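You operate a simulated robot arm through the tools that you are given. There is no shell and no other tool. Be economical: measure what you need, move in short steps, check, and stop when the job is done.

You are at the controls of a simulated robot arm. One attempt, no reset.

TASK
Close up the B side strainer and prove its inlet gauge holds 2 bar or more in flow.
Fine: bleed knob shut and clamp tight before the inlet opens, inlet open before the motor; leave it running, blue return lever at return.

It is judged by the outcome, as a careful person would: the job done as asked, and still so three seconds after it is handed in. It fails if anything else is knocked over, pushed out of place, dropped, spilled or broken.

THE ROBOT
A 6-joint arm with a fingered hand, hanging from a carriage that runs on a gantry, over the field with the corners [-2.578, 1.281], [-2.58, 0.001], [0.02, -0.003], [0.022, 1.277] (x, y) and turns from -6.37 to 5.62 rad about z. Base frame: it is fixed where the carriage stands at the start and does not move with it; the origin is on the floor, on the carriage's upright axis, x ahead of it, y to its left, z up. Lengths are in m, angles in rad, forces in N, time in s.
With the tool pointing down near the work surface it reaches from about 0.1 to 0.32 m from the robot's upright axis, wherever it stands. Its first joint turns from -2.897 to 2.897 rad. Places, roughly: B inlet gauge [0.6, -0.3, 0.6]; bleed knob of the blue-banded strainer [0.5, -0.2, 0.5]; bleed knob of the red-banded strainer [0.5, 0.7, 0.5]; blue inlet lever [0.5, -0.3, 0.5]; blue line end (3x3x13 cm) [0.8, -0.2, 0.9]; blue return lever [0.7, 0.1, 0.5]; clamp knob of the blue-banded strainer [0.5, -0.2, 0.6]; clamp knob of the red-banded strainer [0.5, 0.7, 0.6]; green motor switch [0.8, 0.1, 1.2]; main switch [0.8, 0, 1.2]; pressure dial [0.8, 0.2, 1.2]; red inlet lever [0.5, 0.9, 0.5]; red return lever [0.7, 0.5, 0.5]; status display [0.8, 0.1, 1.3]. Payload 4 kg.
Tool frame: the origin (TCP) lies between the finger pads and is the grasp point; the fingertips stand 0.03 m ahead of it; z points along the fingers, y is the line along which they close. Largest opening 0.104 m; the body of the gripper starts 0.035 m behind the TCP. The gripper is a hand of 5 fingers: y runs from the thumb to the fingers, the wrist lies at [-0.015, -0.113, -0.19] in the tool frame, and closing takes about 1.5 s.
Orientation is that of the tool frame in the base frame, as a unit quaternion [x, y, z, w]. With the fingers straight down and the wrist toward the robot, the tool's x, y and z point along [0, 1, 0], [1, 0, 0] and [0, 0, -1] of the base frame.

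THE INTERFACE
- The arm moves only by the tool jog_arm. Its argument "increments" is a list of rows, each a list of 6 numbers: the shift along the tool's x, y, z in units of 40 mm (1.0 is 40 mm), then the turn, a rotation vector about the tool's x, y, z in units of 6 degrees (1.0 is 6 degrees). In form: [[dx, dy, dz, ax, ay, az], ...]. A call has 1 to 12 rows; each row shifts and turns the commanded pose from where the row before left it, along the tool's axes as they then stand. "jaw" is the opening in per cent of the stroke, from 0 (shut) to 100 (fully open), set as the call begins (left out, the last holds). A call with a number of a shift or a turn outside -1 to 1 is refused whole. Rows are played at 5 a second. More than 0.05 m and 0.15 rad between two rows, or a gripper value outside its range, and nothing of the call is played. A pose out of reach is approached as far as the arm can. The call stops where the force on the tool passes 40 N (or 10 N more than at its start, if that is more) or the arm is blocked; 0.2 s more then pass. Each finger travels about 0.045 m/s and halts on what it meets, pressing with about 33 N; the grip force reading is that of the motor and also rises with nothing between the fingers. The clock runs only during rows and for 0.2 s after the last one: add rows that do not move to give the fingers time. The reply holds the time, the measured pose of the TCP, the force on the tool along the base axes, the opening and the grip force, in the units named above and with some noise, with the torque about the TCP (base axes, N m) and any sound that the robot's microphone picked up.
- Cameras (640 x 400 px; columns grow to the right, rows downward): "scene" is now at [0.2697, 0.0214, 1.6029]; the picture's right is [0.17, -0.99, 0.00], its down [-0.78, -0.13, -0.62] and it looks along [0.61, 0.10, -0.79] (base axes); focal length 253 px, centre (320, 200). "wrist" rides on the gripper at [0.06, -0.083, -0.12] in the tool frame; the picture's right is [-0.79, 0.29, -0.54], its down [-0.56, -0.71, 0.44] and it looks along [-0.26, 0.65, 0.72] (tool axes); focal length 234 px, centre (320, 200).
- grab_frame(camera): a new picture of that camera. No time passes.
- lift_body(by): slides the trunk up (or, below 0, down) by that many m; the arm and the scene camera ride with it, the base frame stays. It gives what a move gives, with no picture.
- steer(legs): drives the robot by 1 to 6 legs, each [ahead, left, turn to the left] in m, m and rad, along the robot's own axes; the way and the turn of a leg run together, so that a leg with both is an arc; at most 1.5 m and 3.142 rad a leg. The arm and the cameras ride along, it lands a little off, and it stops where it bumps. It keeps to its track: a leg is cut to what the track allows. It gives what a move gives.
- move_fingers(index, middle, ring, little, thumb_bend, thumb_turn): sets how far each is bent, from 0 (flat) to 100 (curled in); at 30 the hand is open as for a grip, at 70 the pads meet at the TCP. One left out holds its place. A second passes; each finger stops where it meets its share of the squeeze, and holds until it gets a number again. A gripper value or a shape takes the hand back. It gives what a move gives, with no picture; readings hold the bend of each and the force on index, middle, ring, little, thumb and palm. thumb_turn goes from beside the hand (0) to across from the fingers (100), as for a grip.
- preshape(shape): the hand has 5 fingers and takes this shape, open, in about a second: jaw (thumb against the fingers, like two jaws); tri (thumb and two fingers); tip (a fingertip pinch); poke (one finger out to press); point (the index stretched); flat (the hand flat); cup (the hand cupped); fist (a fist). The gripper value then closes the fingers along that shape, each until it touches; the sizes above hold for jaw. It gives what a move gives, with no picture.
- turn_head(pan, tilt): turns the head with the scene camera to pan (to the left, within 2.705 rad either way) and tilt (down, from -0.506 to 1.204), counted from straight ahead of the robot. It gives what a move gives.
- probe_pixels(camera, pixels): for up to 12 pixels [column, row] of the newest picture of that camera ("zoom" is the newest enlarged one), the place [x, y, z] in the base frame of the surface seen there, good to about 0.003 m, but the place of the scene camera against the robot may be out by one fixed shift of up to 0.012 m in any direction. No time passes.
- enlarge(camera, box): a new picture of the part [left, top, right, bottom] of that camera's present view, enlarged. No time passes.
- hand_in(): hands the job in; it is judged then, once.

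Keep the steps short. Do not move on a guess: measure, check each grasp and each placing, and mend mistakes. In all there are 80 turns and 60 pictures (those below and enlarged ones count). Leave the gripper open and the arm clear of the work at the hand-in unless told otherwise, and finish with a single line.

The tools are called after ">>>" as name(argument=value, ...) on one line, values as JSON. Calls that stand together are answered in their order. jog_arm: Moves the arm, as the interface text tells. Its arguments: {"type":"object","properties":{"increments":{"type":"array"},"jaw":{"type":"number"}},"required":["increments"]} The other tools are called the same way: lift_body (by) slides the trunk up or down; preshape (shape) gives the hand a shape; move_fingers (index, middle, ring, little, thumb_bend, thumb_turn) moves the fingers one by one; steer (legs) drives the base; turn_head (pan, tilt) turns the head that bears the scene camera; grab_frame (camera) takes a picture; probe_pixels (camera, pixels) gives the place of the surface under pixels of a picture; enlarge (camera, box) takes an enlarged picture of a part of a camera's view; hand_in () hands the job in.

At the start:

```text
clock: 0.0
tcp_pos: [0.6524, -0.1257, 1.3397]
orientation: [0.707, 0.707, -0.001, 0.0]
ft_force: [0.4, 0.9, 0.9]
ft_torque: [0.01, -0.01, 0.02]
opening: 0.1036
grasp_force: 0.0
shape: jaw
bend: [30.0, 30.0, 30.0, 30.0, 30.0, 97.0]
finger forces: [0.0, 0.1, 0.0, 0.0, 0.0, 0.0]
trunk travel left (down, up): [-0.313, 0.285]
robot x, y, heading: [-0.0018, 0.0012, 0.002]
head pan, tilt: [0.171, 0.906]
```

scene: 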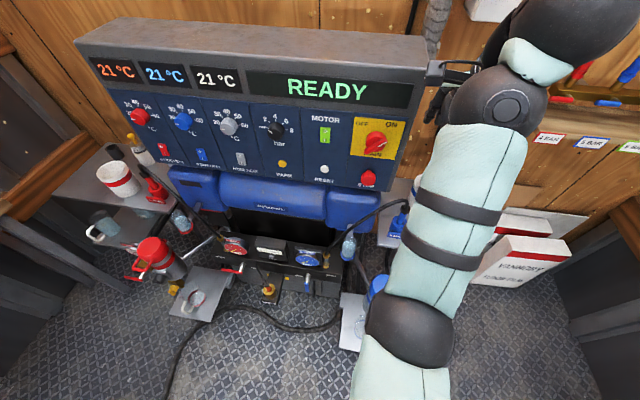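
wrist: 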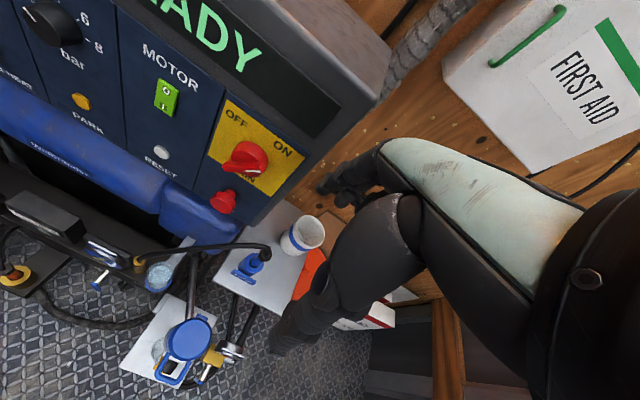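

The B side strainer is around wrist px (185,345). I'll enlarge the wrist and scene views there to see its state.

>>> enlarge(camera="wrist", box=[80, 200, 340, 400])

>>> enlarge(camera="scene", box=[120, 140, 440, 350])

>>> enlarge(camera="scene", box=[80, 40, 440, 200])

```text
2.00 times, centred on (210, 300) of wrist
```

zoom: 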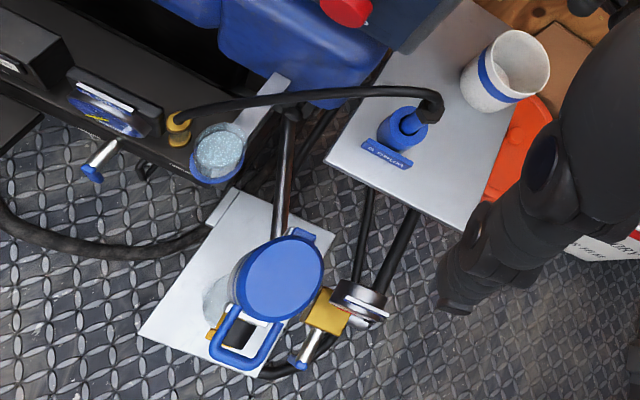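

```text
1.90 times, centred on (280, 245) of scene
```

zoom: 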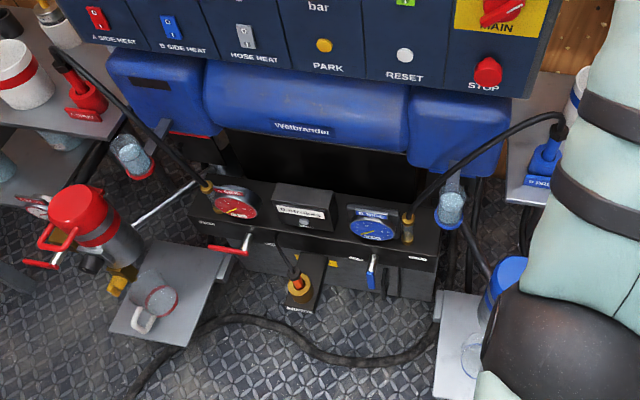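

```text
1.78 times, centred on (260, 120) of scene
```

zoom: 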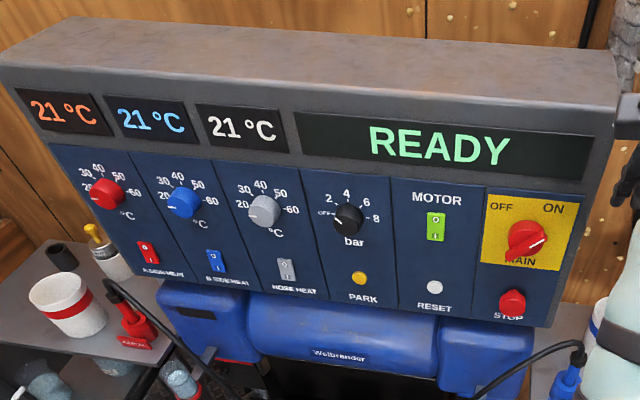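

The blue strainer seems to have a lid and a blue frame, and it's mostly hidden by the arm. I'll pull the hand back from the panel, then lower it for a closer view.

>>> jog_arm(increments=[[0, -1, 0, 0, 0, 0], [0, -1, 0, 0, 0, 0], [0, -1, 0, 0, 0, 0], [0, -1, 0, 0, 0, 0], [0, -1, 0, 0, 0, 0], [0, -1, 0, 0, 0, 0]])

>>> lift_body(by=-0.2)

>>> grab_frame(camera="wrist")

>>> grab_frame(camera="scene")

```text
clock: 1.4
tcp_pos: [0.6222, -0.149, 1.2702]
orientation: [0.707, 0.707, 0.0, 0.001]
ft_force: [-0.3, -0.6, 0.2]
ft_torque: [-0.02, 0.03, 0.01]
opening: 0.1036
grasp_force: 0.2
shape: jaw
bend: [30.0, 30.0, 30.0, 30.0, 30.0, 97.0]
finger forces: [0.0, 0.0, 0.1, 0.0, 0.0, 0.0]
out of reach, approached as far as the arm can: row 1, 2, 3, 4, 5, 6
trunk travel left (down, up): [-0.313, 0.285]
robot x, y, heading: [-0.0031, 0.0008, -0.002]
head pan, tilt: [0.171, 0.906]
```

```text
clock: 3.6
tcp_pos: [0.6239, -0.1491, 1.0706]
orientation: [0.707, 0.707, 0.001, 0.001]
ft_force: [-0.1, -0.4, -0.2]
ft_torque: [0.02, -0.02, -0.02]
opening: 0.1037
grasp_force: 0.1
shape: jaw
bend: [30.0, 30.0, 30.0, 30.0, 30.0, 97.0]
finger forces: [0.0, 0.1, 0.0, 0.0, 0.0, 0.0]
trunk travel left (down, up): [-0.113, 0.485]
robot x, y, heading: [0.0012, 0.0001, 0.002]
head pan, tilt: [0.171, 0.906]
```

```text
54 pictures are left
```

wrist: 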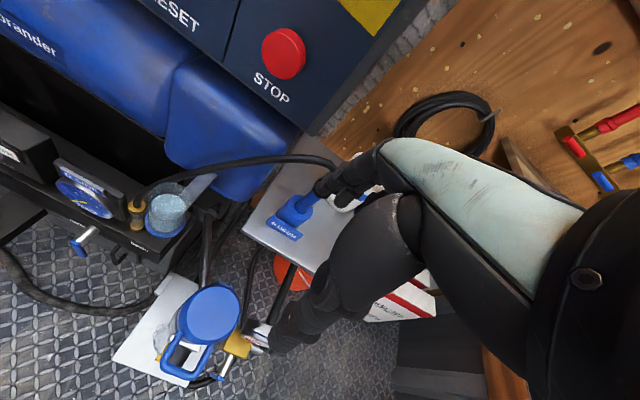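

```text
53 pictures are left
```

scene: 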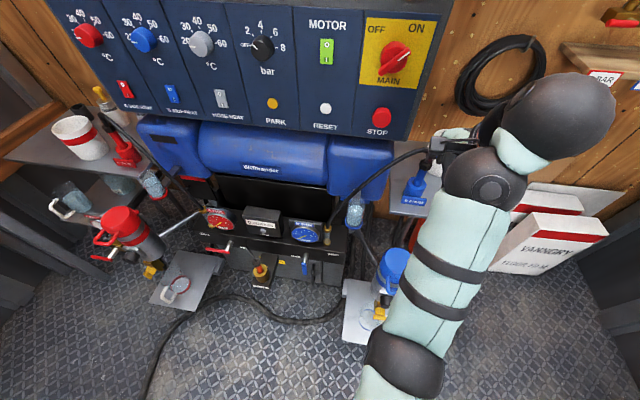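

I'll measure the strainer parts and where the arm's joints stand.

>>> probe_pixels(camera="scene", pixels=[[405, 350], [485, 190], [555, 120], [395, 258], [378, 315], [355, 320], [307, 235], [305, 265], [263, 272], [355, 215], [415, 185], [360, 395]])

>>> probe_pixels(camera="wrist", pixels=[[210, 310], [170, 375], [238, 345], [220, 375], [258, 335], [90, 200], [80, 243], [138, 212], [165, 215], [290, 215], [160, 310]])

>>> enlarge(camera="wrist", box=[100, 260, 300, 400])

>>> enlarge(camera="scene", box=[160, 180, 420, 340])

```text
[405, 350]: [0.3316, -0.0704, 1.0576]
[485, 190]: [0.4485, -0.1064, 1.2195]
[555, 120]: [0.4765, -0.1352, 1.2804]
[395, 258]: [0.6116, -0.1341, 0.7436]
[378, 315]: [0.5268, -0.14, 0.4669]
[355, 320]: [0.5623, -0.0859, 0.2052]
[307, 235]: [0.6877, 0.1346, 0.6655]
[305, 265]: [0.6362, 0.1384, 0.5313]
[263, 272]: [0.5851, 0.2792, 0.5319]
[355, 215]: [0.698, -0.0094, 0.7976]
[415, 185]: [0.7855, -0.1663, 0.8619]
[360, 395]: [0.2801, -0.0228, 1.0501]
```

```text
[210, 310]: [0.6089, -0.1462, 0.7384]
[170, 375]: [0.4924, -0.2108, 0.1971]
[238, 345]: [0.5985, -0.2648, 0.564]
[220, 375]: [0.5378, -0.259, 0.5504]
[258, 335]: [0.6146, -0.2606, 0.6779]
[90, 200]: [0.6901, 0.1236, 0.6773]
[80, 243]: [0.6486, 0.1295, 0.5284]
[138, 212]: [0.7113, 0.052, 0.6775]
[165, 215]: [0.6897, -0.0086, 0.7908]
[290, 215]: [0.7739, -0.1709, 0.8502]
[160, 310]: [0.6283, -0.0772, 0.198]
```

```text
2.86 times, centred on (200, 330) of wrist
```

zoom: 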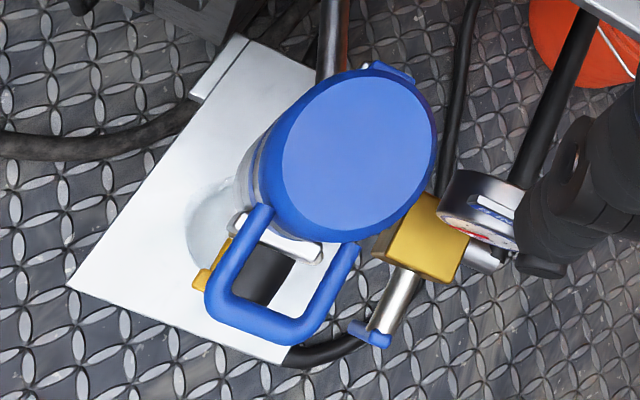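

```text
2.46 times, centred on (290, 260) of scene
```

zoom: 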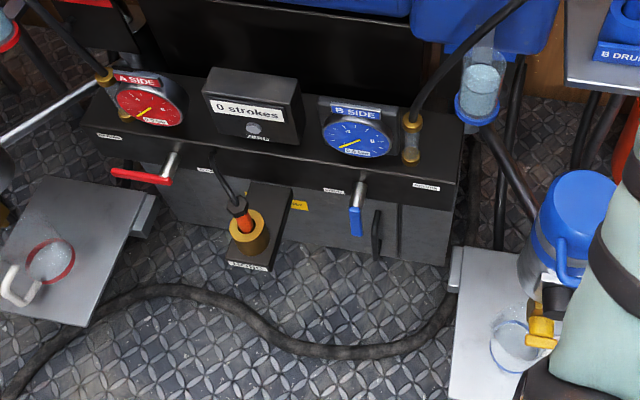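

The arm hides the blue strainer. I'll move the carriage back and left so the head can look past the arm.

>>> steer(legs=[[-0.25, 0.0, 0], [0, 0.35, 0]])

>>> turn_head(pan=-0.55, tilt=0.75)

>>> grab_frame(camera="scene")

```text
clock: 7.3
tcp_pos: [0.3719, 0.2012, 1.0694]
orientation: [0.707, 0.707, 0.001, 0.001]
ft_force: [0.2, -0.5, -0.3]
ft_torque: [-0.03, 0.01, 0.01]
opening: 0.1038
grasp_force: 0.1
shape: jaw
bend: [30.0, 30.0, 30.0, 30.0, 30.0, 97.0]
finger forces: [0.1, 0.1, 0.0, 0.1, 0.0, 0.0]
trunk travel left (down, up): [-0.113, 0.485]
robot x, y, heading: [-0.2506, 0.3514, 0.001]
head pan, tilt: [0.171, 0.906]
```

```text
clock: 8.3
tcp_pos: [0.3721, 0.2012, 1.0709]
orientation: [0.707, 0.707, 0.001, 0.0]
ft_force: [1.0, 0.9, -0.8]
ft_torque: [-0.01, 0.02, 0.0]
opening: 0.1037
grasp_force: 0.0
shape: jaw
bend: [30.0, 30.0, 30.0, 30.0, 30.0, 97.0]
finger forces: [0.1, 0.0, 0.0, 0.0, 0.0, 0.0]
trunk travel left (down, up): [-0.113, 0.485]
robot x, y, heading: [-0.2551, 0.352, 0.002]
head pan, tilt: [-0.55, 0.75]
```

```text
50 pictures are left
```

scene: 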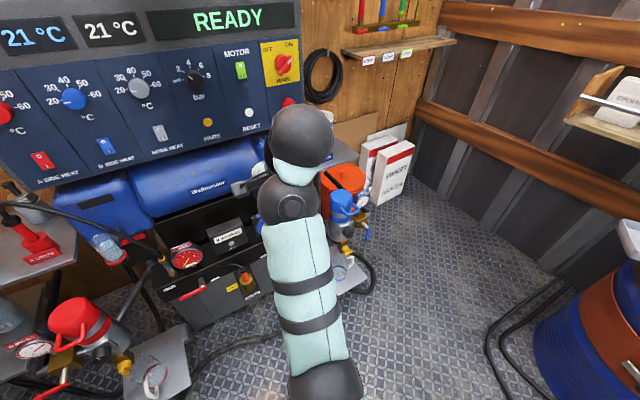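

The blue strainer is now visible at about (340,210). I'll enlarge it, along with the red one for comparison.

>>> enlarge(camera="scene", box=[310, 180, 400, 300])

>>> enlarge(camera="scene", box=[20, 270, 200, 400])

>>> enlarge(camera="scene", box=[170, 50, 300, 140])

```text
3.33 times, centred on (355, 240) of scene
```

zoom: 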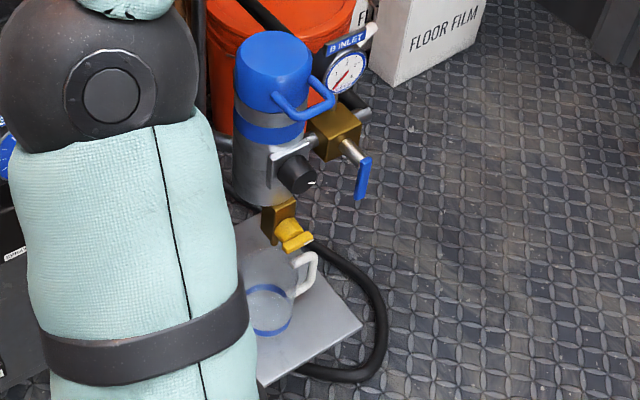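

```text
3.08 times, centred on (110, 335) of scene
```

zoom: 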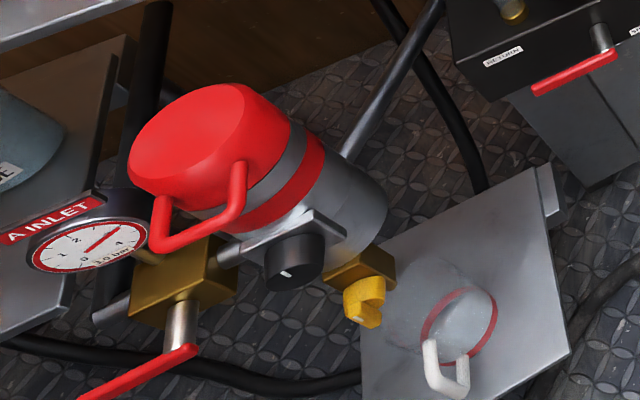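

```text
4.44 times, centred on (235, 95) of scene
```

zoom: 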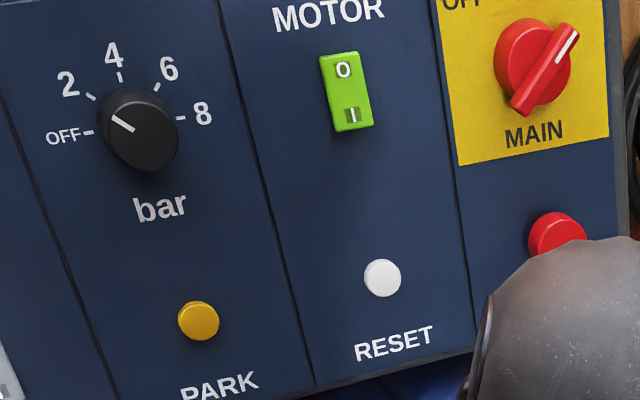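

The dial sits between OFF and 2, the motor switch is at O, and the blue inlet lever is hanging down. I'll turn the robot left so the arm swings clear, come forward, and look down at the blue strainer with the head.

>>> steer(legs=[[0, 0, 1.3], [-0.27, -0.334, 0]])

>>> lift_body(by=-0.11)

>>> turn_head(pan=-1.65, tilt=0.9)

>>> grab_frame(camera="scene")

```text
clock: 14.1
tcp_pos: [0.3047, 0.5616, 1.0693]
orientation: [0.143, 0.99, 0.001, 0.0]
ft_force: [0.3, 0.2, -0.6]
ft_torque: [-0.03, -0.01, 0.02]
opening: 0.1037
grasp_force: 0.0
shape: jaw
bend: [30.0, 30.0, 30.0, 30.0, 30.0, 97.0]
finger forces: [0.0, 0.0, 0.1, 0.1, 0.0, 0.0]
trunk travel left (down, up): [-0.113, 0.485]
robot x, y, heading: [-0.0142, 0.0061, 1.286]
head pan, tilt: [-0.55, 0.75]
```

```text
clock: 15.6
tcp_pos: [0.3061, 0.5619, 0.959]
orientation: [0.143, 0.99, 0.0, 0.0]
ft_force: [-0.3, -0.9, 0.2]
ft_torque: [0.04, 0.03, 0.0]
opening: 0.1038
grasp_force: 0.0
shape: jaw
bend: [30.0, 30.0, 30.0, 30.0, 30.0, 97.0]
finger forces: [0.1, 0.0, 0.0, 0.0, 0.1, 0.0]
trunk travel left (down, up): [-0.003, 0.595]
robot x, y, heading: [-0.0113, 0.0037, 1.287]
head pan, tilt: [-0.55, 0.75]
```

```text
clock: 16.9
tcp_pos: [0.306, 0.5624, 0.9607]
orientation: [0.143, 0.99, 0.001, 0.001]
ft_force: [0.3, -0.2, 0.6]
ft_torque: [-0.02, 0.0, 0.03]
opening: 0.1036
grasp_force: 0.1
shape: jaw
bend: [30.0, 30.0, 30.0, 30.0, 30.0, 97.0]
finger forces: [0.1, 0.0, 0.0, 0.0, 0.0, 0.0]
trunk travel left (down, up): [-0.003, 0.595]
robot x, y, heading: [-0.0164, 0.0038, 1.286]
head pan, tilt: [-1.649, 0.901]
```

```text
46 pictures are left
```

scene: 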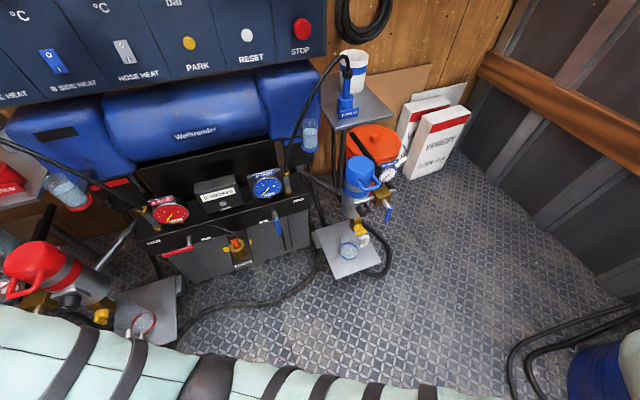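

Clear view now. I'll enlarge the blue strainer and the manifold.

>>> enlarge(camera="scene", box=[325, 150, 421, 210])

>>> probe_pixels(camera="zoom", pixels=[[240, 85], [365, 230], [230, 325], [280, 395], [175, 300], [345, 290]])

>>> enlarge(camera="scene", box=[330, 185, 410, 275])

>>> enlarge(camera="scene", box=[220, 165, 340, 260])

```text
6.67 times, centred on (373, 180) of scene
```

zoom: 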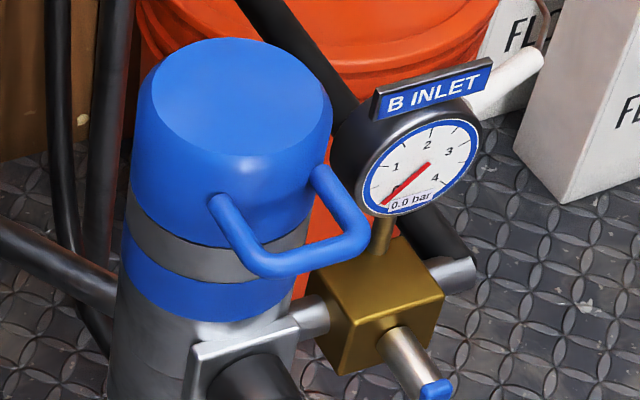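

```text
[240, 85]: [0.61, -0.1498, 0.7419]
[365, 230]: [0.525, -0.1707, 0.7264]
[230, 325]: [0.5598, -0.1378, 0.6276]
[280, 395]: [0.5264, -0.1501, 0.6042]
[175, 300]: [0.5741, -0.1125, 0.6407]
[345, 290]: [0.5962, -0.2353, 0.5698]
```

```text
4.44 times, centred on (370, 230) of scene
```

zoom: 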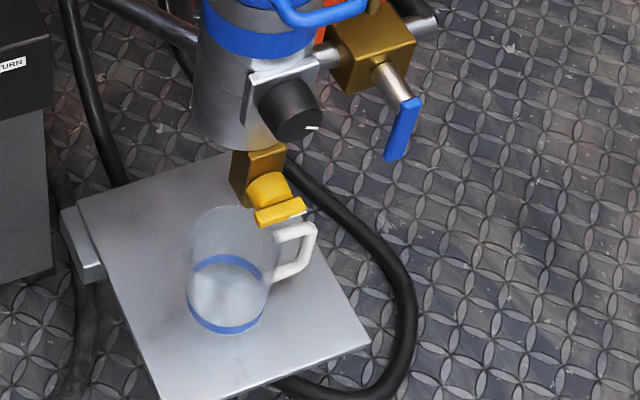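

```text
4.21 times, centred on (280, 212) of scene
```

zoom: 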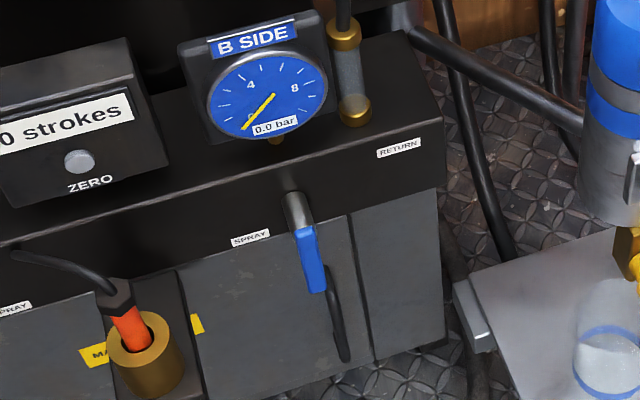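

The blue return lever is hanging down, with RETURN at the right (-y). I'll compare the red strainer's knobs, which presumably show the closed, tight state.

>>> turn_head(pan=-1.0, tilt=0.75)

>>> grab_frame(camera="scene")

```text
clock: 17.9
tcp_pos: [0.3045, 0.5623, 0.9606]
orientation: [0.143, 0.99, 0.002, 0.0]
ft_force: [0.0, 0.1, 0.0]
ft_torque: [-0.07, -0.01, 0.02]
opening: 0.1037
grasp_force: 0.1
shape: jaw
bend: [30.0, 30.0, 30.0, 30.0, 30.0, 97.0]
finger forces: [0.1, 0.0, 0.0, 0.0, 0.0, 0.0]
trunk travel left (down, up): [-0.003, 0.595]
robot x, y, heading: [-0.0124, 0.004, 1.284]
head pan, tilt: [-1.0, 0.75]
```

```text
42 pictures are left
```

scene: 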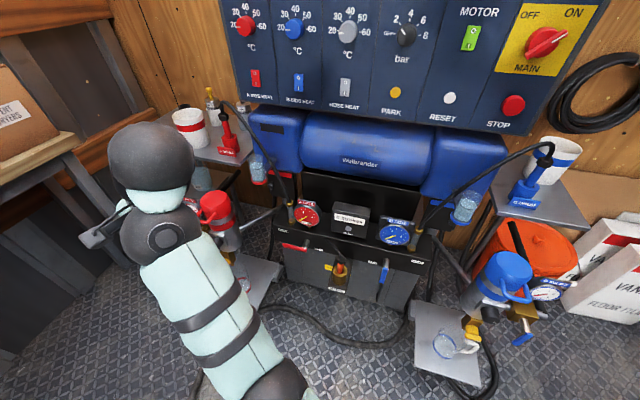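

I'll go back to heading 0, further from the machine, then reorient the hand in free air to point forward with the thumb on top and the camera above.

>>> steer(legs=[[-0.084, 0.288, 0], [0, 0, -1.285]])

>>> jog_arm(increments=[[0, 0, 0, 0, 1, 1], [0, 0, 0, 0, 1, 1], [0, 0, 0, 0, 1, 1], [0, 0, 0, 0, 1, 1], [0, 0, 0, 0, 1, 1], [0, 0, 0, 0, 1, 1], [0, 0, 0, 0, 1, 1], [0, 0, 0, 0, 1, 1], [0, 0, 0, 0, 1, 1], [0, 0, 0, 0, 1, 1]])

```text
clock: 23.1
tcp_pos: [0.3124, -0.1386, 0.9595]
orientation: [0.703, 0.711, 0.001, 0.001]
ft_force: [-0.5, 0.2, 0.0]
ft_torque: [0.0, 0.0, -0.02]
opening: 0.1036
grasp_force: 0.1
shape: jaw
bend: [30.0, 30.0, 30.0, 30.0, 30.0, 97.0]
finger forces: [0.0, 0.0, 0.0, 0.0, 0.0, 0.1]
trunk travel left (down, up): [-0.003, 0.595]
robot x, y, heading: [-0.3139, 0.0025, 0.012]
head pan, tilt: [-1.0, 0.75]
```

```text
clock: 25.3
tcp_pos: [0.3261, -0.1391, 0.953]
orientation: [0.858, 0.189, 0.336, -0.34]
ft_force: [0.3, 0.0, -0.8]
ft_torque: [-0.02, 0.01, 0.0]
opening: 0.1037
grasp_force: 0.2
shape: jaw
bend: [30.0, 30.0, 30.0, 30.0, 30.0, 97.0]
finger forces: [0.1, 0.0, 0.0, 0.0, 0.0, 0.0]
out of reach, approached as far as the arm can: row 2, 3, 5, 7
trunk travel left (down, up): [-0.003, 0.595]
robot x, y, heading: [-0.3139, 0.0032, 0.012]
head pan, tilt: [-1.0, 0.75]
```

>>> jog_arm(increments=[[0, 0, 0, 0, 1, 1], [0, 0, 0, 0, 1, 1], [0, 0, 0, 0, 1, 1], [0, 0, 0, 0, 1, 1], [0, 0, 0, 0, 1, 1], [0, 0, 0, 0, 1, 1], [0, 0, 0, 0, 1, 1], [0, 0, 0, 0, 1, 1], [0, 0, 0, 0, 1, 1], [0, 0, 0, 0, 1, 1], [0, 0, 0, 0, 1, 1]])

>>> turn_head(pan=-0.2, tilt=0.85)

>>> grab_frame(camera="wrist")

>>> grab_frame(camera="scene")

```text
clock: 27.7
tcp_pos: [0.3274, -0.1396, 0.9538]
orientation: [0.514, -0.485, 0.498, -0.503]
ft_force: [-0.1, -0.1, -0.3]
ft_torque: [-0.01, -0.01, 0.01]
opening: 0.104
grasp_force: 0.0
shape: jaw
bend: [30.0, 30.0, 30.0, 30.0, 30.0, 97.0]
finger forces: [0.0, 0.1, 0.1, 0.0, 0.0, 0.0]
trunk travel left (down, up): [-0.003, 0.595]
robot x, y, heading: [-0.311, 0.0037, 0.01]
head pan, tilt: [-1.0, 0.75]
```

```text
clock: 28.8
tcp_pos: [0.3268, -0.1401, 0.954]
orientation: [0.514, -0.485, 0.498, -0.503]
ft_force: [0.3, -0.2, -0.1]
ft_torque: [-0.02, 0.01, -0.03]
opening: 0.1033
grasp_force: 0.0
shape: jaw
bend: [30.0, 30.0, 30.0, 30.0, 30.0, 97.0]
finger forces: [0.1, 0.1, 0.1, 0.1, 0.0, 0.1]
trunk travel left (down, up): [-0.003, 0.595]
robot x, y, heading: [-0.3134, 0.002, 0.007]
head pan, tilt: [-0.201, 0.85]
```

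```text
41 pictures are left
```

wrist: 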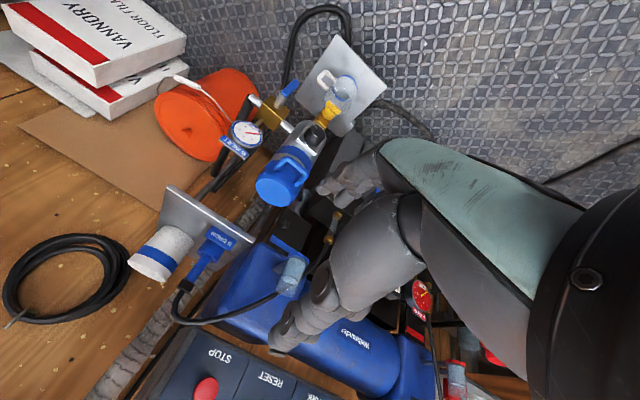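

```text
40 pictures are left
```

scene: 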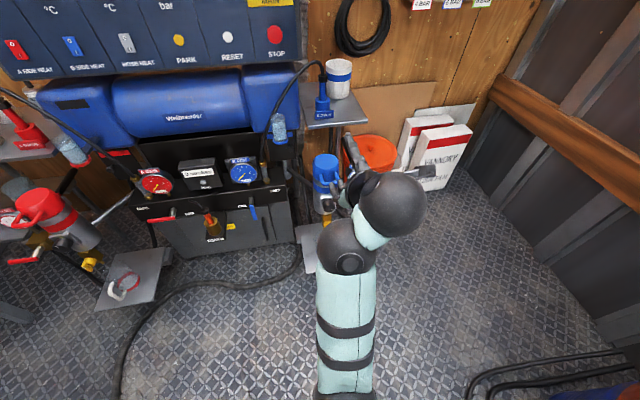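

The orientation was reached: hand forward, thumb up. Now I'll lower it to about z=0.63, still 0.2 m short of the strainer.

>>> jog_arm(increments=[[0, 1, 0, 0, 0, 0], [0, 1, 0, 0, 0, 0], [0, 1, 0, 0, 0, 0], [0, 1, 0, 0, 0, 0], [0, 1, 0, 0, 0, 0], [0, 1, 0, 0, 0, 0], [0, 1, 0, 0, 0, 0], [0, 1, 0, 0, 0, 0]])

>>> grab_frame(camera="wrist")

```text
clock: 30.6
tcp_pos: [0.237, -0.1141, 0.79]
orientation: [0.514, -0.487, 0.496, -0.502]
ft_force: [0.3, -0.6, 0.3]
ft_torque: [-0.03, -0.02, -0.02]
opening: 0.1034
grasp_force: 0.1
shape: jaw
bend: [30.0, 30.0, 30.0, 30.0, 30.0, 97.0]
finger forces: [0.1, 0.0, 0.1, 0.0, 0.0, 0.1]
out of reach, approached as far as the arm can: row 3, 4, 5, 6, 7, 8
trunk travel left (down, up): [-0.003, 0.595]
robot x, y, heading: [-0.3112, 0.0041, 0.013]
head pan, tilt: [-0.201, 0.85]
```

```text
39 pictures are left
```

wrist: 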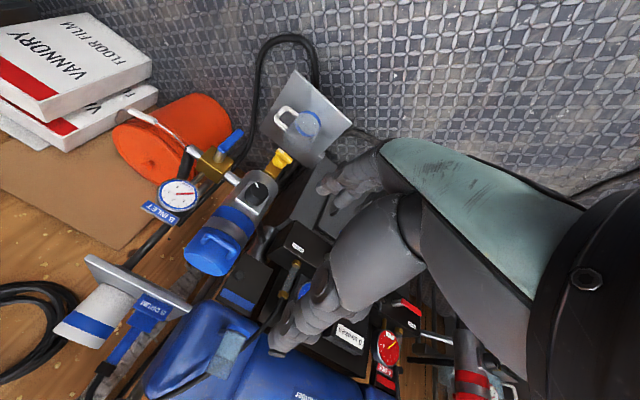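

It stopped at z=0.79: too low for a level hand at this distance. I'll look at the arm's layout with the head.

>>> turn_head(pan=-0.3, tilt=1.2)

>>> grab_frame(camera="scene")

>>> probe_pixels(camera="scene", pixels=[[320, 200], [320, 250], [320, 300], [320, 350], [320, 390], [380, 100], [360, 150]])

```text
clock: 31.5
tcp_pos: [0.2377, -0.1138, 0.7901]
orientation: [0.515, -0.487, 0.497, -0.5]
ft_force: [0.5, 0.1, 0.4]
ft_torque: [0.0, -0.02, 0.02]
opening: 0.104
grasp_force: 0.1
shape: jaw
bend: [30.0, 30.0, 30.0, 30.0, 30.0, 97.0]
finger forces: [0.1, 0.0, 0.0, 0.0, 0.0, 0.0]
trunk travel left (down, up): [-0.003, 0.595]
robot x, y, heading: [-0.3166, 0.0048, 0.015]
head pan, tilt: [-0.3, 1.201]
```

```text
38 pictures are left
```

scene: 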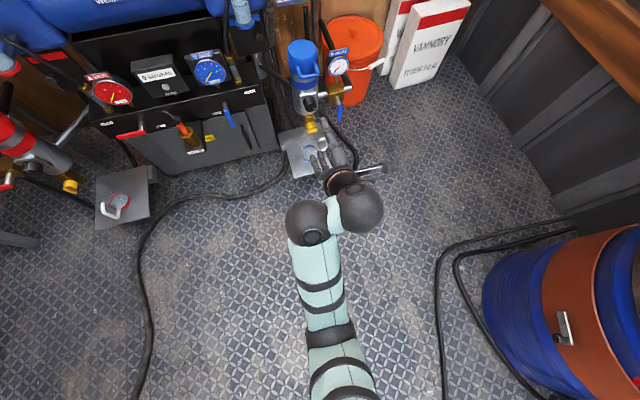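

```text
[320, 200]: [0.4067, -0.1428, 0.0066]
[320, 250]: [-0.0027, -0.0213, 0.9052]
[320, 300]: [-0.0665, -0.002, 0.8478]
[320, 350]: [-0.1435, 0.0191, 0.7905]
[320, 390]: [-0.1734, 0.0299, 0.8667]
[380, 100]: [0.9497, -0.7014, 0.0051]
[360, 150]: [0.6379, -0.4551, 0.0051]
```

The elbow hangs low and the forearm rises, so the arm isn't stretched. I'll back the carriage up and reach further forward, which should allow a lower hand.

>>> steer(legs=[[-0.2, 0, 0]])

>>> jog_arm(increments=[[0, 0, 1, 0, 0, 0], [0, 0, 1, 0, 0, 0], [0, 0, 1, 0, 0, 0], [0, 0, 1, 0, 0, 0], [0, 0, 1, 0, 0, 0]])

```text
clock: 33.1
tcp_pos: [0.0343, -0.1175, 0.7892]
orientation: [0.515, -0.488, 0.498, -0.5]
ft_force: [-0.8, 0.6, -0.2]
ft_torque: [0.02, -0.02, 0.0]
opening: 0.1036
grasp_force: 0.0
shape: jaw
bend: [30.0, 30.0, 30.0, 30.0, 30.0, 97.0]
finger forces: [0.1, 0.0, 0.0, 0.0, 0.0, 0.0]
trunk travel left (down, up): [-0.003, 0.595]
robot x, y, heading: [-0.5124, -0.0019, 0.008]
head pan, tilt: [-0.3, 1.201]
```

```text
clock: 34.3
tcp_pos: [0.1461, -0.0905, 0.8729]
orientation: [0.515, -0.489, 0.497, -0.499]
ft_force: [-0.9, 0.5, -0.4]
ft_torque: [-0.01, -0.01, 0.0]
opening: 0.1038
grasp_force: 0.1
shape: jaw
bend: [30.0, 30.0, 30.0, 30.0, 30.0, 97.0]
finger forces: [0.1, 0.0, 0.0, 0.0, 0.0, 0.0]
out of reach, approached as far as the arm can: row 1, 2, 3, 4, 5
trunk travel left (down, up): [-0.003, 0.595]
robot x, y, heading: [-0.5153, 0.0006, 0.005]
head pan, tilt: [-0.3, 1.201]
```

Still limited. I'll test a hand pitched 42° down while lowering, here in the free space.

>>> jog_arm(increments=[[0, 0, 0, -1, 0, 0], [0, 0, 0, -1, 0, 0], [0, 0, 0, -1, 0, 0], [0, 0, 0, -1, 0, 0], [0, 0, 0, -1, 0, 0], [0, 0, 0, -1, 0, 0], [0, 0, 0, -1, 0, 0]])

>>> jog_arm(increments=[[0, 0.74, 0.67, 0, 0, 0], [0, 0.74, 0.67, 0, 0, 0], [0, 0.74, 0.67, 0, 0, 0], [0, 0.74, 0.67, 0, 0, 0], [0, 0.74, 0.67, 0, 0, 0], [0, 0.74, 0.67, 0, 0, 0], [0, 0.74, 0.67, 0, 0, 0], [0, 0.74, 0.67, 0, 0, 0]])

```text
clock: 35.9
tcp_pos: [0.1752, -0.0973, 0.8635]
orientation: [0.652, -0.623, 0.305, -0.305]
ft_force: [-0.9, 0.4, 0.2]
ft_torque: [0.0, 0.04, -0.03]
opening: 0.1039
grasp_force: 0.1
shape: jaw
bend: [30.0, 30.0, 30.0, 30.0, 30.0, 97.0]
finger forces: [0.0, 0.0, 0.1, 0.1, 0.1, 0.0]
out of reach, approached as far as the arm can: row 1, 6, 7
trunk travel left (down, up): [-0.003, 0.595]
robot x, y, heading: [-0.5148, 0.0022, 0.012]
head pan, tilt: [-0.3, 1.201]
```

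```text
clock: 37.7
tcp_pos: [0.1854, -0.1038, 0.5669]
orientation: [0.654, -0.622, 0.308, -0.301]
ft_force: [-0.4, -0.6, 0.1]
ft_torque: [0.01, 0.02, 0.0]
opening: 0.1037
grasp_force: 0.1
shape: jaw
bend: [30.0, 30.0, 30.0, 30.0, 30.0, 97.0]
finger forces: [0.0, 0.0, 0.0, 0.0, 0.0, 0.1]
out of reach, approached as far as the arm can: row 5, 6
trunk travel left (down, up): [-0.003, 0.595]
robot x, y, heading: [-0.5157, 0.0021, 0.008]
head pan, tilt: [-0.3, 1.201]
```

Pitched down it reaches z=0.567 at 0.70 m out. Now I'll try levelling the hand at this place.

>>> jog_arm(increments=[[0, 0, 0, 1, 0, 0], [0, 0, 0, 1, 0, 0], [0, 0, 0, 1, 0, 0], [0, 0, 0, 1, 0, 0], [0, 0, 0, 1, 0, 0], [0, 0, 0, 1, 0, 0], [0, 0, 0, 1, 0, 0]])

>>> grab_frame(camera="scene")

```text
clock: 39.3
tcp_pos: [0.2251, -0.127, 0.5225]
orientation: [-0.499, 0.473, -0.508, 0.519]
ft_force: [-0.3, 0.0, 0.6]
ft_torque: [-0.01, 0.04, 0.0]
opening: 0.1037
grasp_force: 0.0
shape: jaw
bend: [30.0, 30.0, 30.0, 30.0, 30.0, 97.0]
finger forces: [0.1, 0.1, 0.1, 0.1, 0.0, 0.0]
out of reach, approached as far as the arm can: row 1, 2, 3, 4, 5, 6
trunk travel left (down, up): [-0.003, 0.595]
robot x, y, heading: [-0.5195, -0.0006, 0.007]
head pan, tilt: [-0.3, 1.201]
```

```text
37 pictures are left
```

scene: 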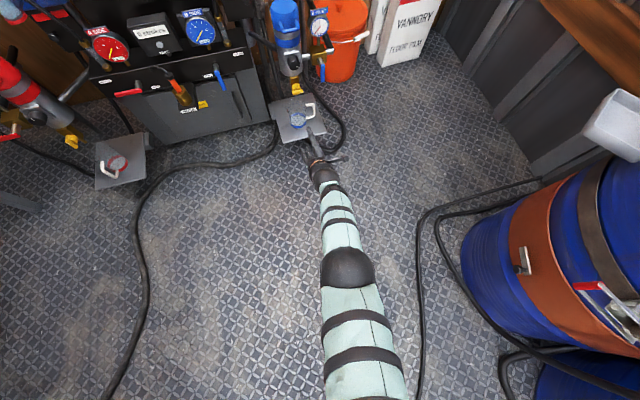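

The hand is level at z=0.52 with the arm nearly straight. Now I'll take a wrist view of the strainer front to measure the knobs.

>>> grab_frame(camera="wrist")

```text
36 pictures are left
```

wrist: 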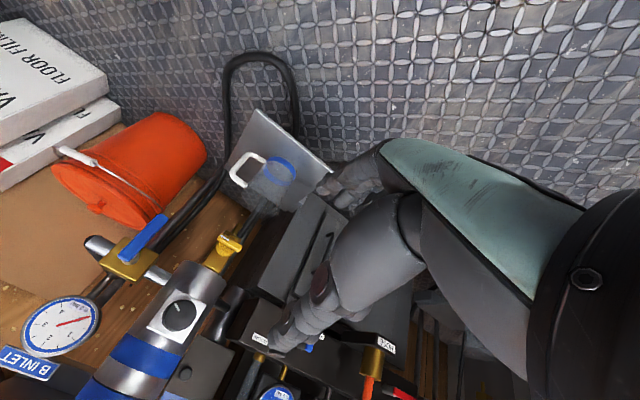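

>>> enlarge(camera="wrist", box=[80, 200, 280, 350])

>>> probe_pixels(camera="wrist", pixels=[[178, 316], [190, 306], [165, 330], [228, 243], [240, 236], [222, 253], [145, 240], [165, 220], [128, 258], [155, 272], [60, 325], [270, 180]])

```text
2.67 times, centred on (180, 275) of wrist
```

zoom: 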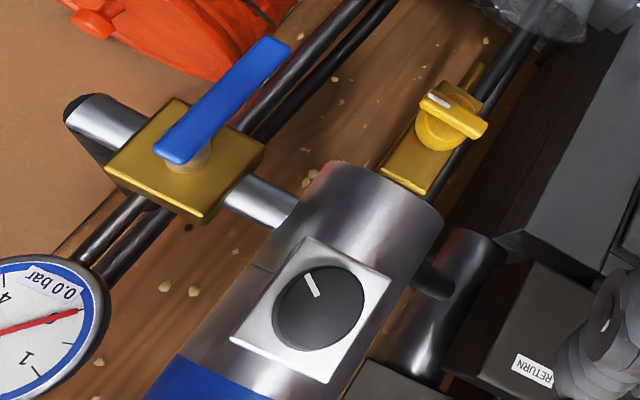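

```text
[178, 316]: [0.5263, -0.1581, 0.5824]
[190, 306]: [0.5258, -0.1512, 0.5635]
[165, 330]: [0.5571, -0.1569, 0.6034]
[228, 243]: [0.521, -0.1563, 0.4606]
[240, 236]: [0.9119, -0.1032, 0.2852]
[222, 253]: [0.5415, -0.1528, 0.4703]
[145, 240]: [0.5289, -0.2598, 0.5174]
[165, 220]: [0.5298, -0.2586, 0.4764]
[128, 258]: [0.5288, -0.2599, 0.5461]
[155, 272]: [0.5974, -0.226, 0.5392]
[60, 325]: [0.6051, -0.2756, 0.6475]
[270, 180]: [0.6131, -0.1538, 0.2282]
```

A good front view. I'll probe details in the enlarged picture: knob edges, bleed wing ends, and lever ends.

>>> probe_pixels(camera="zoom", pixels=[[318, 308], [275, 312], [362, 290], [305, 346], [334, 268], [308, 278], [428, 102], [482, 133], [455, 117], [440, 140], [170, 152], [278, 50]])

```text
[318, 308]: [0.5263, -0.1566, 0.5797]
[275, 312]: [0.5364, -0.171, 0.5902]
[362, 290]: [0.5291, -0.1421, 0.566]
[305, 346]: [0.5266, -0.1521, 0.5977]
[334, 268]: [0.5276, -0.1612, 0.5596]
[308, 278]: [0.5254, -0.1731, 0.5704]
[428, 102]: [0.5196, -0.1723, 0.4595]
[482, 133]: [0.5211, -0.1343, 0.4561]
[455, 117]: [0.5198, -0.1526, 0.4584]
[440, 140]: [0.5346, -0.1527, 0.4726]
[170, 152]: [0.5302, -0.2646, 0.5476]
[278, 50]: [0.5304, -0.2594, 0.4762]
```

The clamp knob is centred at about (−0.156, 0.579), face x=0.526, with its mark at 4 o'clock. The bleed wing is horizontal at (−0.153, 0.458). I'll take the three-finger shape, straighten the hand and test a roll of −72° in free air so I have clockwise travel to use.

>>> preshape(shape="tri")

>>> jog_arm(increments=[[0, 0, 0, -0.5, 0.35, 0], [0, 0, 0, 0, 0, -1], [0, 0, 0, 0, 0, -1], [0, 0, 0, 0, 0, -1], [0, 0, 0, 0, 0, -1], [0, 0, 0, 0, 0, -1], [0, 0, 0, 0, 0, -1], [0, 0, 0, 0, 0, -1], [0, 0, 0, 0, 0, -1], [0, 0, 0, 0, 0, -1], [0, 0, 0, 0, 0, -1]])

>>> grab_frame(camera="wrist")

```text
clock: 40.2
tcp_pos: [0.2246, -0.1267, 0.522]
orientation: [-0.5, 0.472, -0.508, 0.518]
ft_force: [-0.1, 0.2, 0.7]
ft_torque: [-0.01, -0.04, 0.02]
opening: 0.1037
grasp_force: 0.0
shape: tri
bend: [30.0, 30.0, 99.0, 99.0, 30.0, 97.0]
finger forces: [0.0, 0.0, 0.1, 0.0, 0.0, 0.0]
trunk travel left (down, up): [-0.003, 0.595]
robot x, y, heading: [-0.5192, 0.0027, 0.011]
head pan, tilt: [-0.3, 1.201]
```

```text
clock: 42.6
tcp_pos: [0.1915, -0.1185, 0.5537]
orientation: [0.683, -0.177, 0.686, -0.178]
ft_force: [0.7, -0.4, -0.4]
ft_torque: [0.01, -0.02, -0.03]
opening: 0.1038
grasp_force: 0.1
shape: tri
bend: [30.0, 30.0, 99.0, 99.0, 30.0, 97.0]
finger forces: [0.1, 0.0, 0.1, 0.0, 0.0, 0.1]
out of reach, approached as far as the arm can: row 6, 7, 8, 9, 10, 11
trunk travel left (down, up): [-0.003, 0.595]
robot x, y, heading: [-0.5132, 0.0028, 0.002]
head pan, tilt: [-0.3, 1.201]
```

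```text
34 pictures are left
```

wrist: 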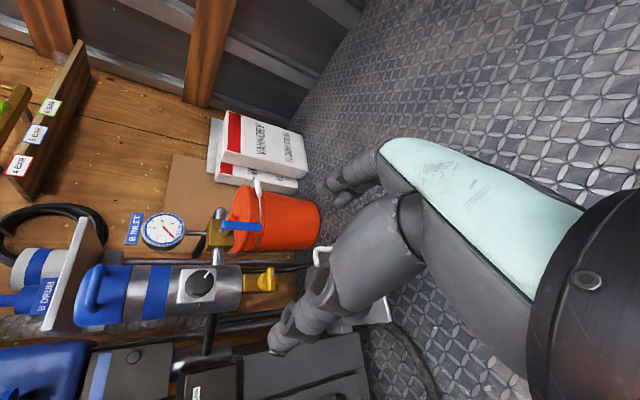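

The roll is reachable; only the position drew in a little at full stretch. I'll pull the hand in slightly, drive the carriage forward 0.30 m, then align with the clamp knob at a standoff.

>>> jog_arm(increments=[[0, 0, -1, 0, 0, 0], [0, 0, -0.25, 0, 0, 0]])

>>> steer(legs=[[0.28, 0, 0]])

>>> jog_arm(increments=[[1, 0.5, 0, 0, 0, 0]])

>>> grab_frame(camera="wrist")

```text
clock: 43.2
tcp_pos: [0.164, -0.1174, 0.529]
orientation: [0.683, -0.177, 0.686, -0.177]
ft_force: [-0.5, 0.8, 0.1]
ft_torque: [0.01, -0.01, 0.0]
opening: 0.1039
grasp_force: 0.0
shape: tri
bend: [30.0, 30.0, 99.0, 99.0, 30.0, 97.0]
finger forces: [0.0, 0.0, 0.0, 0.0, 0.1, 0.1]
out of reach, approached as far as the arm can: row 1, 2
trunk travel left (down, up): [-0.003, 0.595]
robot x, y, heading: [-0.518, 0.0035, 0.006]
head pan, tilt: [-0.3, 1.201]
```

```text
clock: 45.2
tcp_pos: [0.4492, -0.1171, 0.5292]
orientation: [0.683, -0.178, 0.686, -0.177]
ft_force: [0.7, 0.5, 0.8]
ft_torque: [0.0, 0.01, -0.02]
opening: 0.1039
grasp_force: 0.0
shape: tri
bend: [30.0, 30.0, 99.0, 99.0, 30.0, 97.0]
finger forces: [0.1, 0.0, 0.1, 0.1, 0.0, 0.0]
trunk travel left (down, up): [-0.003, 0.595]
robot x, y, heading: [-0.2293, 0.0011, 0.006]
head pan, tilt: [-0.3, 1.201]
```

```text
clock: 45.6
tcp_pos: [0.4621, -0.1567, 0.5419]
orientation: [0.683, -0.176, 0.687, -0.175]
ft_force: [0.7, -0.4, -1.4]
ft_torque: [-0.02, 0.04, -0.02]
opening: 0.1038
grasp_force: 0.1
shape: tri
bend: [30.0, 30.0, 99.0, 99.0, 30.0, 97.0]
finger forces: [0.0, 0.1, 0.1, 0.0, 0.0, 0.1]
out of reach, approached as far as the arm can: row 1
trunk travel left (down, up): [-0.003, 0.595]
robot x, y, heading: [-0.2325, 0.0032, 0.01]
head pan, tilt: [-0.3, 1.201]
```

```text
33 pictures are left
```

wrist: 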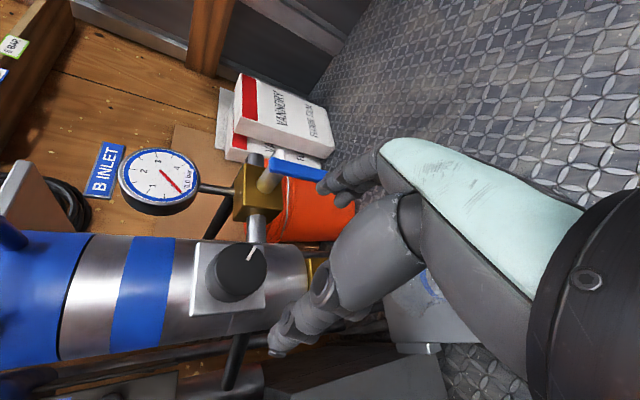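

The roll held, and position is limited towards up/back (too close to the shoulder). Raising the trunk 0.037 m should bring the TCP to the knob height. I'll check the result.

>>> lift_body(by=0.037)

>>> jog_arm(increments=[[0, 0, 0.3, 0, 0, 0]])

```text
clock: 46.4
tcp_pos: [0.4596, -0.1525, 0.5781]
orientation: [0.683, -0.177, 0.686, -0.176]
ft_force: [0.2, -0.6, -0.5]
ft_torque: [0.01, -0.01, 0.03]
opening: 0.1037
grasp_force: 0.1
shape: tri
bend: [30.0, 30.0, 99.0, 99.0, 30.0, 97.0]
finger forces: [0.0, 0.0, 0.0, 0.0, 0.0, 0.0]
trunk travel left (down, up): [-0.04, 0.558]
robot x, y, heading: [-0.2288, 0.0058, 0.01]
head pan, tilt: [-0.3, 1.201]
```

```text
clock: 46.8
tcp_pos: [0.4668, -0.1522, 0.5831]
orientation: [0.682, -0.178, 0.687, -0.176]
ft_force: [0.3, -0.5, 0.1]
ft_torque: [-0.01, 0.03, -0.04]
opening: 0.1038
grasp_force: 0.1
shape: tri
bend: [30.0, 30.0, 99.0, 99.0, 30.0, 97.0]
finger forces: [0.0, 0.1, 0.1, 0.1, 0.0, 0.0]
out of reach, approached as far as the arm can: row 1
trunk travel left (down, up): [-0.04, 0.558]
robot x, y, heading: [-0.2313, 0.0047, 0.008]
head pan, tilt: [-0.3, 1.201]
```

That's the stretch limit. I'll retract the hand 0.12 m and bring the carriage forward by the same amount.

>>> jog_arm(increments=[[0, 0, -1, 0, 0, 0], [0, 0, -1, 0, 0, 0], [0, 0, -1, 0, 0, 0]])

>>> steer(legs=[[0.12, 0, 0]])

```text
clock: 47.6
tcp_pos: [0.4014, -0.1484, 0.524]
orientation: [0.683, -0.177, 0.687, -0.175]
ft_force: [0.3, -1.1, 0.4]
ft_torque: [0.01, -0.01, 0.02]
opening: 0.1039
grasp_force: 0.0
shape: tri
bend: [30.0, 30.0, 99.0, 99.0, 30.0, 97.0]
finger forces: [0.0, 0.0, 0.0, 0.0, 0.1, 0.0]
out of reach, approached as far as the arm can: row 1, 2, 3
trunk travel left (down, up): [-0.04, 0.558]
robot x, y, heading: [-0.2288, 0.0031, 0.003]
head pan, tilt: [-0.3, 1.201]
```

```text
clock: 48.8
tcp_pos: [0.5231, -0.1499, 0.5249]
orientation: [0.682, -0.178, 0.687, -0.175]
ft_force: [1.2, 0.0, -0.5]
ft_torque: [0.02, 0.02, -0.01]
opening: 0.104
grasp_force: 0.0
shape: tri
bend: [30.0, 30.0, 99.0, 99.0, 30.0, 97.0]
finger forces: [0.0, 0.0, 0.0, 0.0, 0.0, 0.0]
trunk travel left (down, up): [-0.04, 0.558]
robot x, y, heading: [-0.1116, 0.0049, 0.006]
head pan, tilt: [-0.3, 1.201]
```

I should have checked before driving: the TCP is now between the two knobs, with no contact forces. I'll back straight out and roll back to 0 to find a freer orientation.

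>>> steer(legs=[[-0.2, 0, 0]])

>>> jog_arm(increments=[[0, 0, 0, 0, 0, 1], [0, 0, 0, 0, 0, 1], [0, 0, 0, 0, 0, 1], [0, 0, 0, 0, 0, 1], [0, 0, 0, 0, 0, 1], [0, 0, 0, 0, 0, 1], [0, 0, 0, 0, 0, 1], [0, 0, 0, 0, 0, 1], [0, 0, 0, 0, 0, 1], [0, 0, 0, 0, 0, 1]])

>>> jog_arm(increments=[[0, 0, 0, 0, 0, 1], [0, 0, 0, 0, 0, 1], [0, 0, 0, 0, 0, 1], [0, 0, 0, 0, 0, 1], [0, 0, 0, 0, 0, 1], [0, 0, 0, 0, 0, 1], [0, 0, 0, 0, 0, 1], [0, 0, 0, 0, 0, 1], [0, 0, 0, 0, 0, 1], [0, 0, 0, 0, 0, 1]])

```text
clock: 50.4
tcp_pos: [0.32, -0.1505, 0.5241]
orientation: [0.683, -0.178, 0.687, -0.175]
ft_force: [0.1, -0.1, -0.1]
ft_torque: [0.0, 0.01, 0.0]
opening: 0.1039
grasp_force: 0.1
shape: tri
bend: [30.0, 30.0, 99.0, 99.0, 30.0, 97.0]
finger forces: [0.1, 0.0, 0.0, 0.0, 0.1, 0.0]
trunk travel left (down, up): [-0.04, 0.558]
robot x, y, heading: [-0.3136, 0.0063, -0.002]
head pan, tilt: [-0.3, 1.201]
```

```text
clock: 52.6
tcp_pos: [0.3557, -0.1528, 0.4856]
orientation: [0.501, -0.496, 0.508, -0.494]
ft_force: [0.2, -0.2, 0.5]
ft_torque: [0.03, 0.0, 0.01]
opening: 0.1039
grasp_force: 0.0
shape: tri
bend: [30.0, 30.0, 99.0, 99.0, 30.0, 97.0]
finger forces: [0.0, 0.0, 0.1, 0.0, 0.1, 0.0]
out of reach, approached as far as the arm can: row 1, 2, 3, 4, 5, 6, 7
trunk travel left (down, up): [-0.04, 0.558]
robot x, y, heading: [-0.3167, 0.0044, 0.003]
head pan, tilt: [-0.3, 1.201]
```

```text
clock: 54.8
tcp_pos: [0.17, -0.181, 0.4529]
orientation: [-0.3, 0.628, -0.304, 0.65]
ft_force: [0.3, -0.5, -0.3]
ft_torque: [-0.02, 0.01, 0.03]
opening: 0.1038
grasp_force: 0.0
shape: tri
bend: [30.0, 30.0, 99.0, 99.0, 30.0, 97.0]
finger forces: [0.0, 0.1, 0.0, 0.0, 0.0, 0.0]
out of reach, approached as far as the arm can: row 2, 3, 4, 5, 6, 7, 8, 9, 10
trunk travel left (down, up): [-0.04, 0.558]
robot x, y, heading: [-0.312, 0.0029, 0.005]
head pan, tilt: [-0.3, 1.201]
```

Positive roll is poor. Rolls around −90° put the wrist straight ahead of the shoulder, so I'll test that side, still in free space.

>>> jog_arm(increments=[[0, 0, 0, 0, 0, -1], [0, 0, 0, 0, 0, -1], [0, 0, 0, 0, 0, -1], [0, 0, 0, 0, 0, -1], [0, 0, 0, 0, 0, -1], [0, 0, 0, 0, 0, -1], [0, 0, 0, 0, 0, -1], [0, 0, 0, 0, 0, -1], [0, 0, 0, 0, 0, -1], [0, 0, 0, 0, 0, -1], [0, 0, 0, 0, 0, -1], [0, 0, 0, 0, 0, -1]])

>>> jog_arm(increments=[[0, 0, 0, 0, 0, -1], [0, 0, 0, 0, 0, -1], [0, 0, 0, 0, 0, -1], [0, 0, 0, 0, 0, -1], [0, 0, 0, 0, 0, -1], [0, 0, 0, 0, 0, -1], [0, 0, 0, 0, 0, -1], [0, 0, 0, 0, 0, -1], [0, 0, 0, 0, 0, -1], [0, 0, 0, 0, 0, -1], [0, 0, 0, 0, 0, -1]])

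```text
clock: 57.4
tcp_pos: [0.1936, -0.2079, 0.3928]
orientation: [0.613, -0.332, 0.628, -0.346]
ft_force: [-0.6, 0.2, -0.5]
ft_torque: [0.01, -0.01, -0.03]
opening: 0.1037
grasp_force: 0.2
shape: tri
bend: [30.0, 30.0, 99.0, 99.0, 30.0, 97.0]
finger forces: [0.0, 0.1, 0.0, 0.0, 0.0, 0.0]
out of reach, approached as far as the arm can: row 1, 2, 3, 4, 5, 6, 7, 8
trunk travel left (down, up): [-0.04, 0.558]
robot x, y, heading: [-0.3115, 0.0037, 0.004]
head pan, tilt: [-0.3, 1.201]
```

```text
clock: 59.8
tcp_pos: [0.1537, -0.1559, 0.5307]
orientation: [0.696, 0.055, 0.714, 0.052]
ft_force: [-0.7, 0.2, -0.9]
ft_torque: [0.02, 0.01, 0.02]
opening: 0.1039
grasp_force: 0.0
shape: tri
bend: [30.0, 30.0, 99.0, 99.0, 30.0, 97.0]
finger forces: [0.1, 0.1, 0.1, 0.1, 0.0, 0.1]
out of reach, approached as far as the arm can: row 1, 2, 3, 4, 5, 6, 7, 8, 9, 10, 11
trunk travel left (down, up): [-0.04, 0.558]
robot x, y, heading: [-0.311, 0.0052, -0.002]
head pan, tilt: [-0.3, 1.201]
```

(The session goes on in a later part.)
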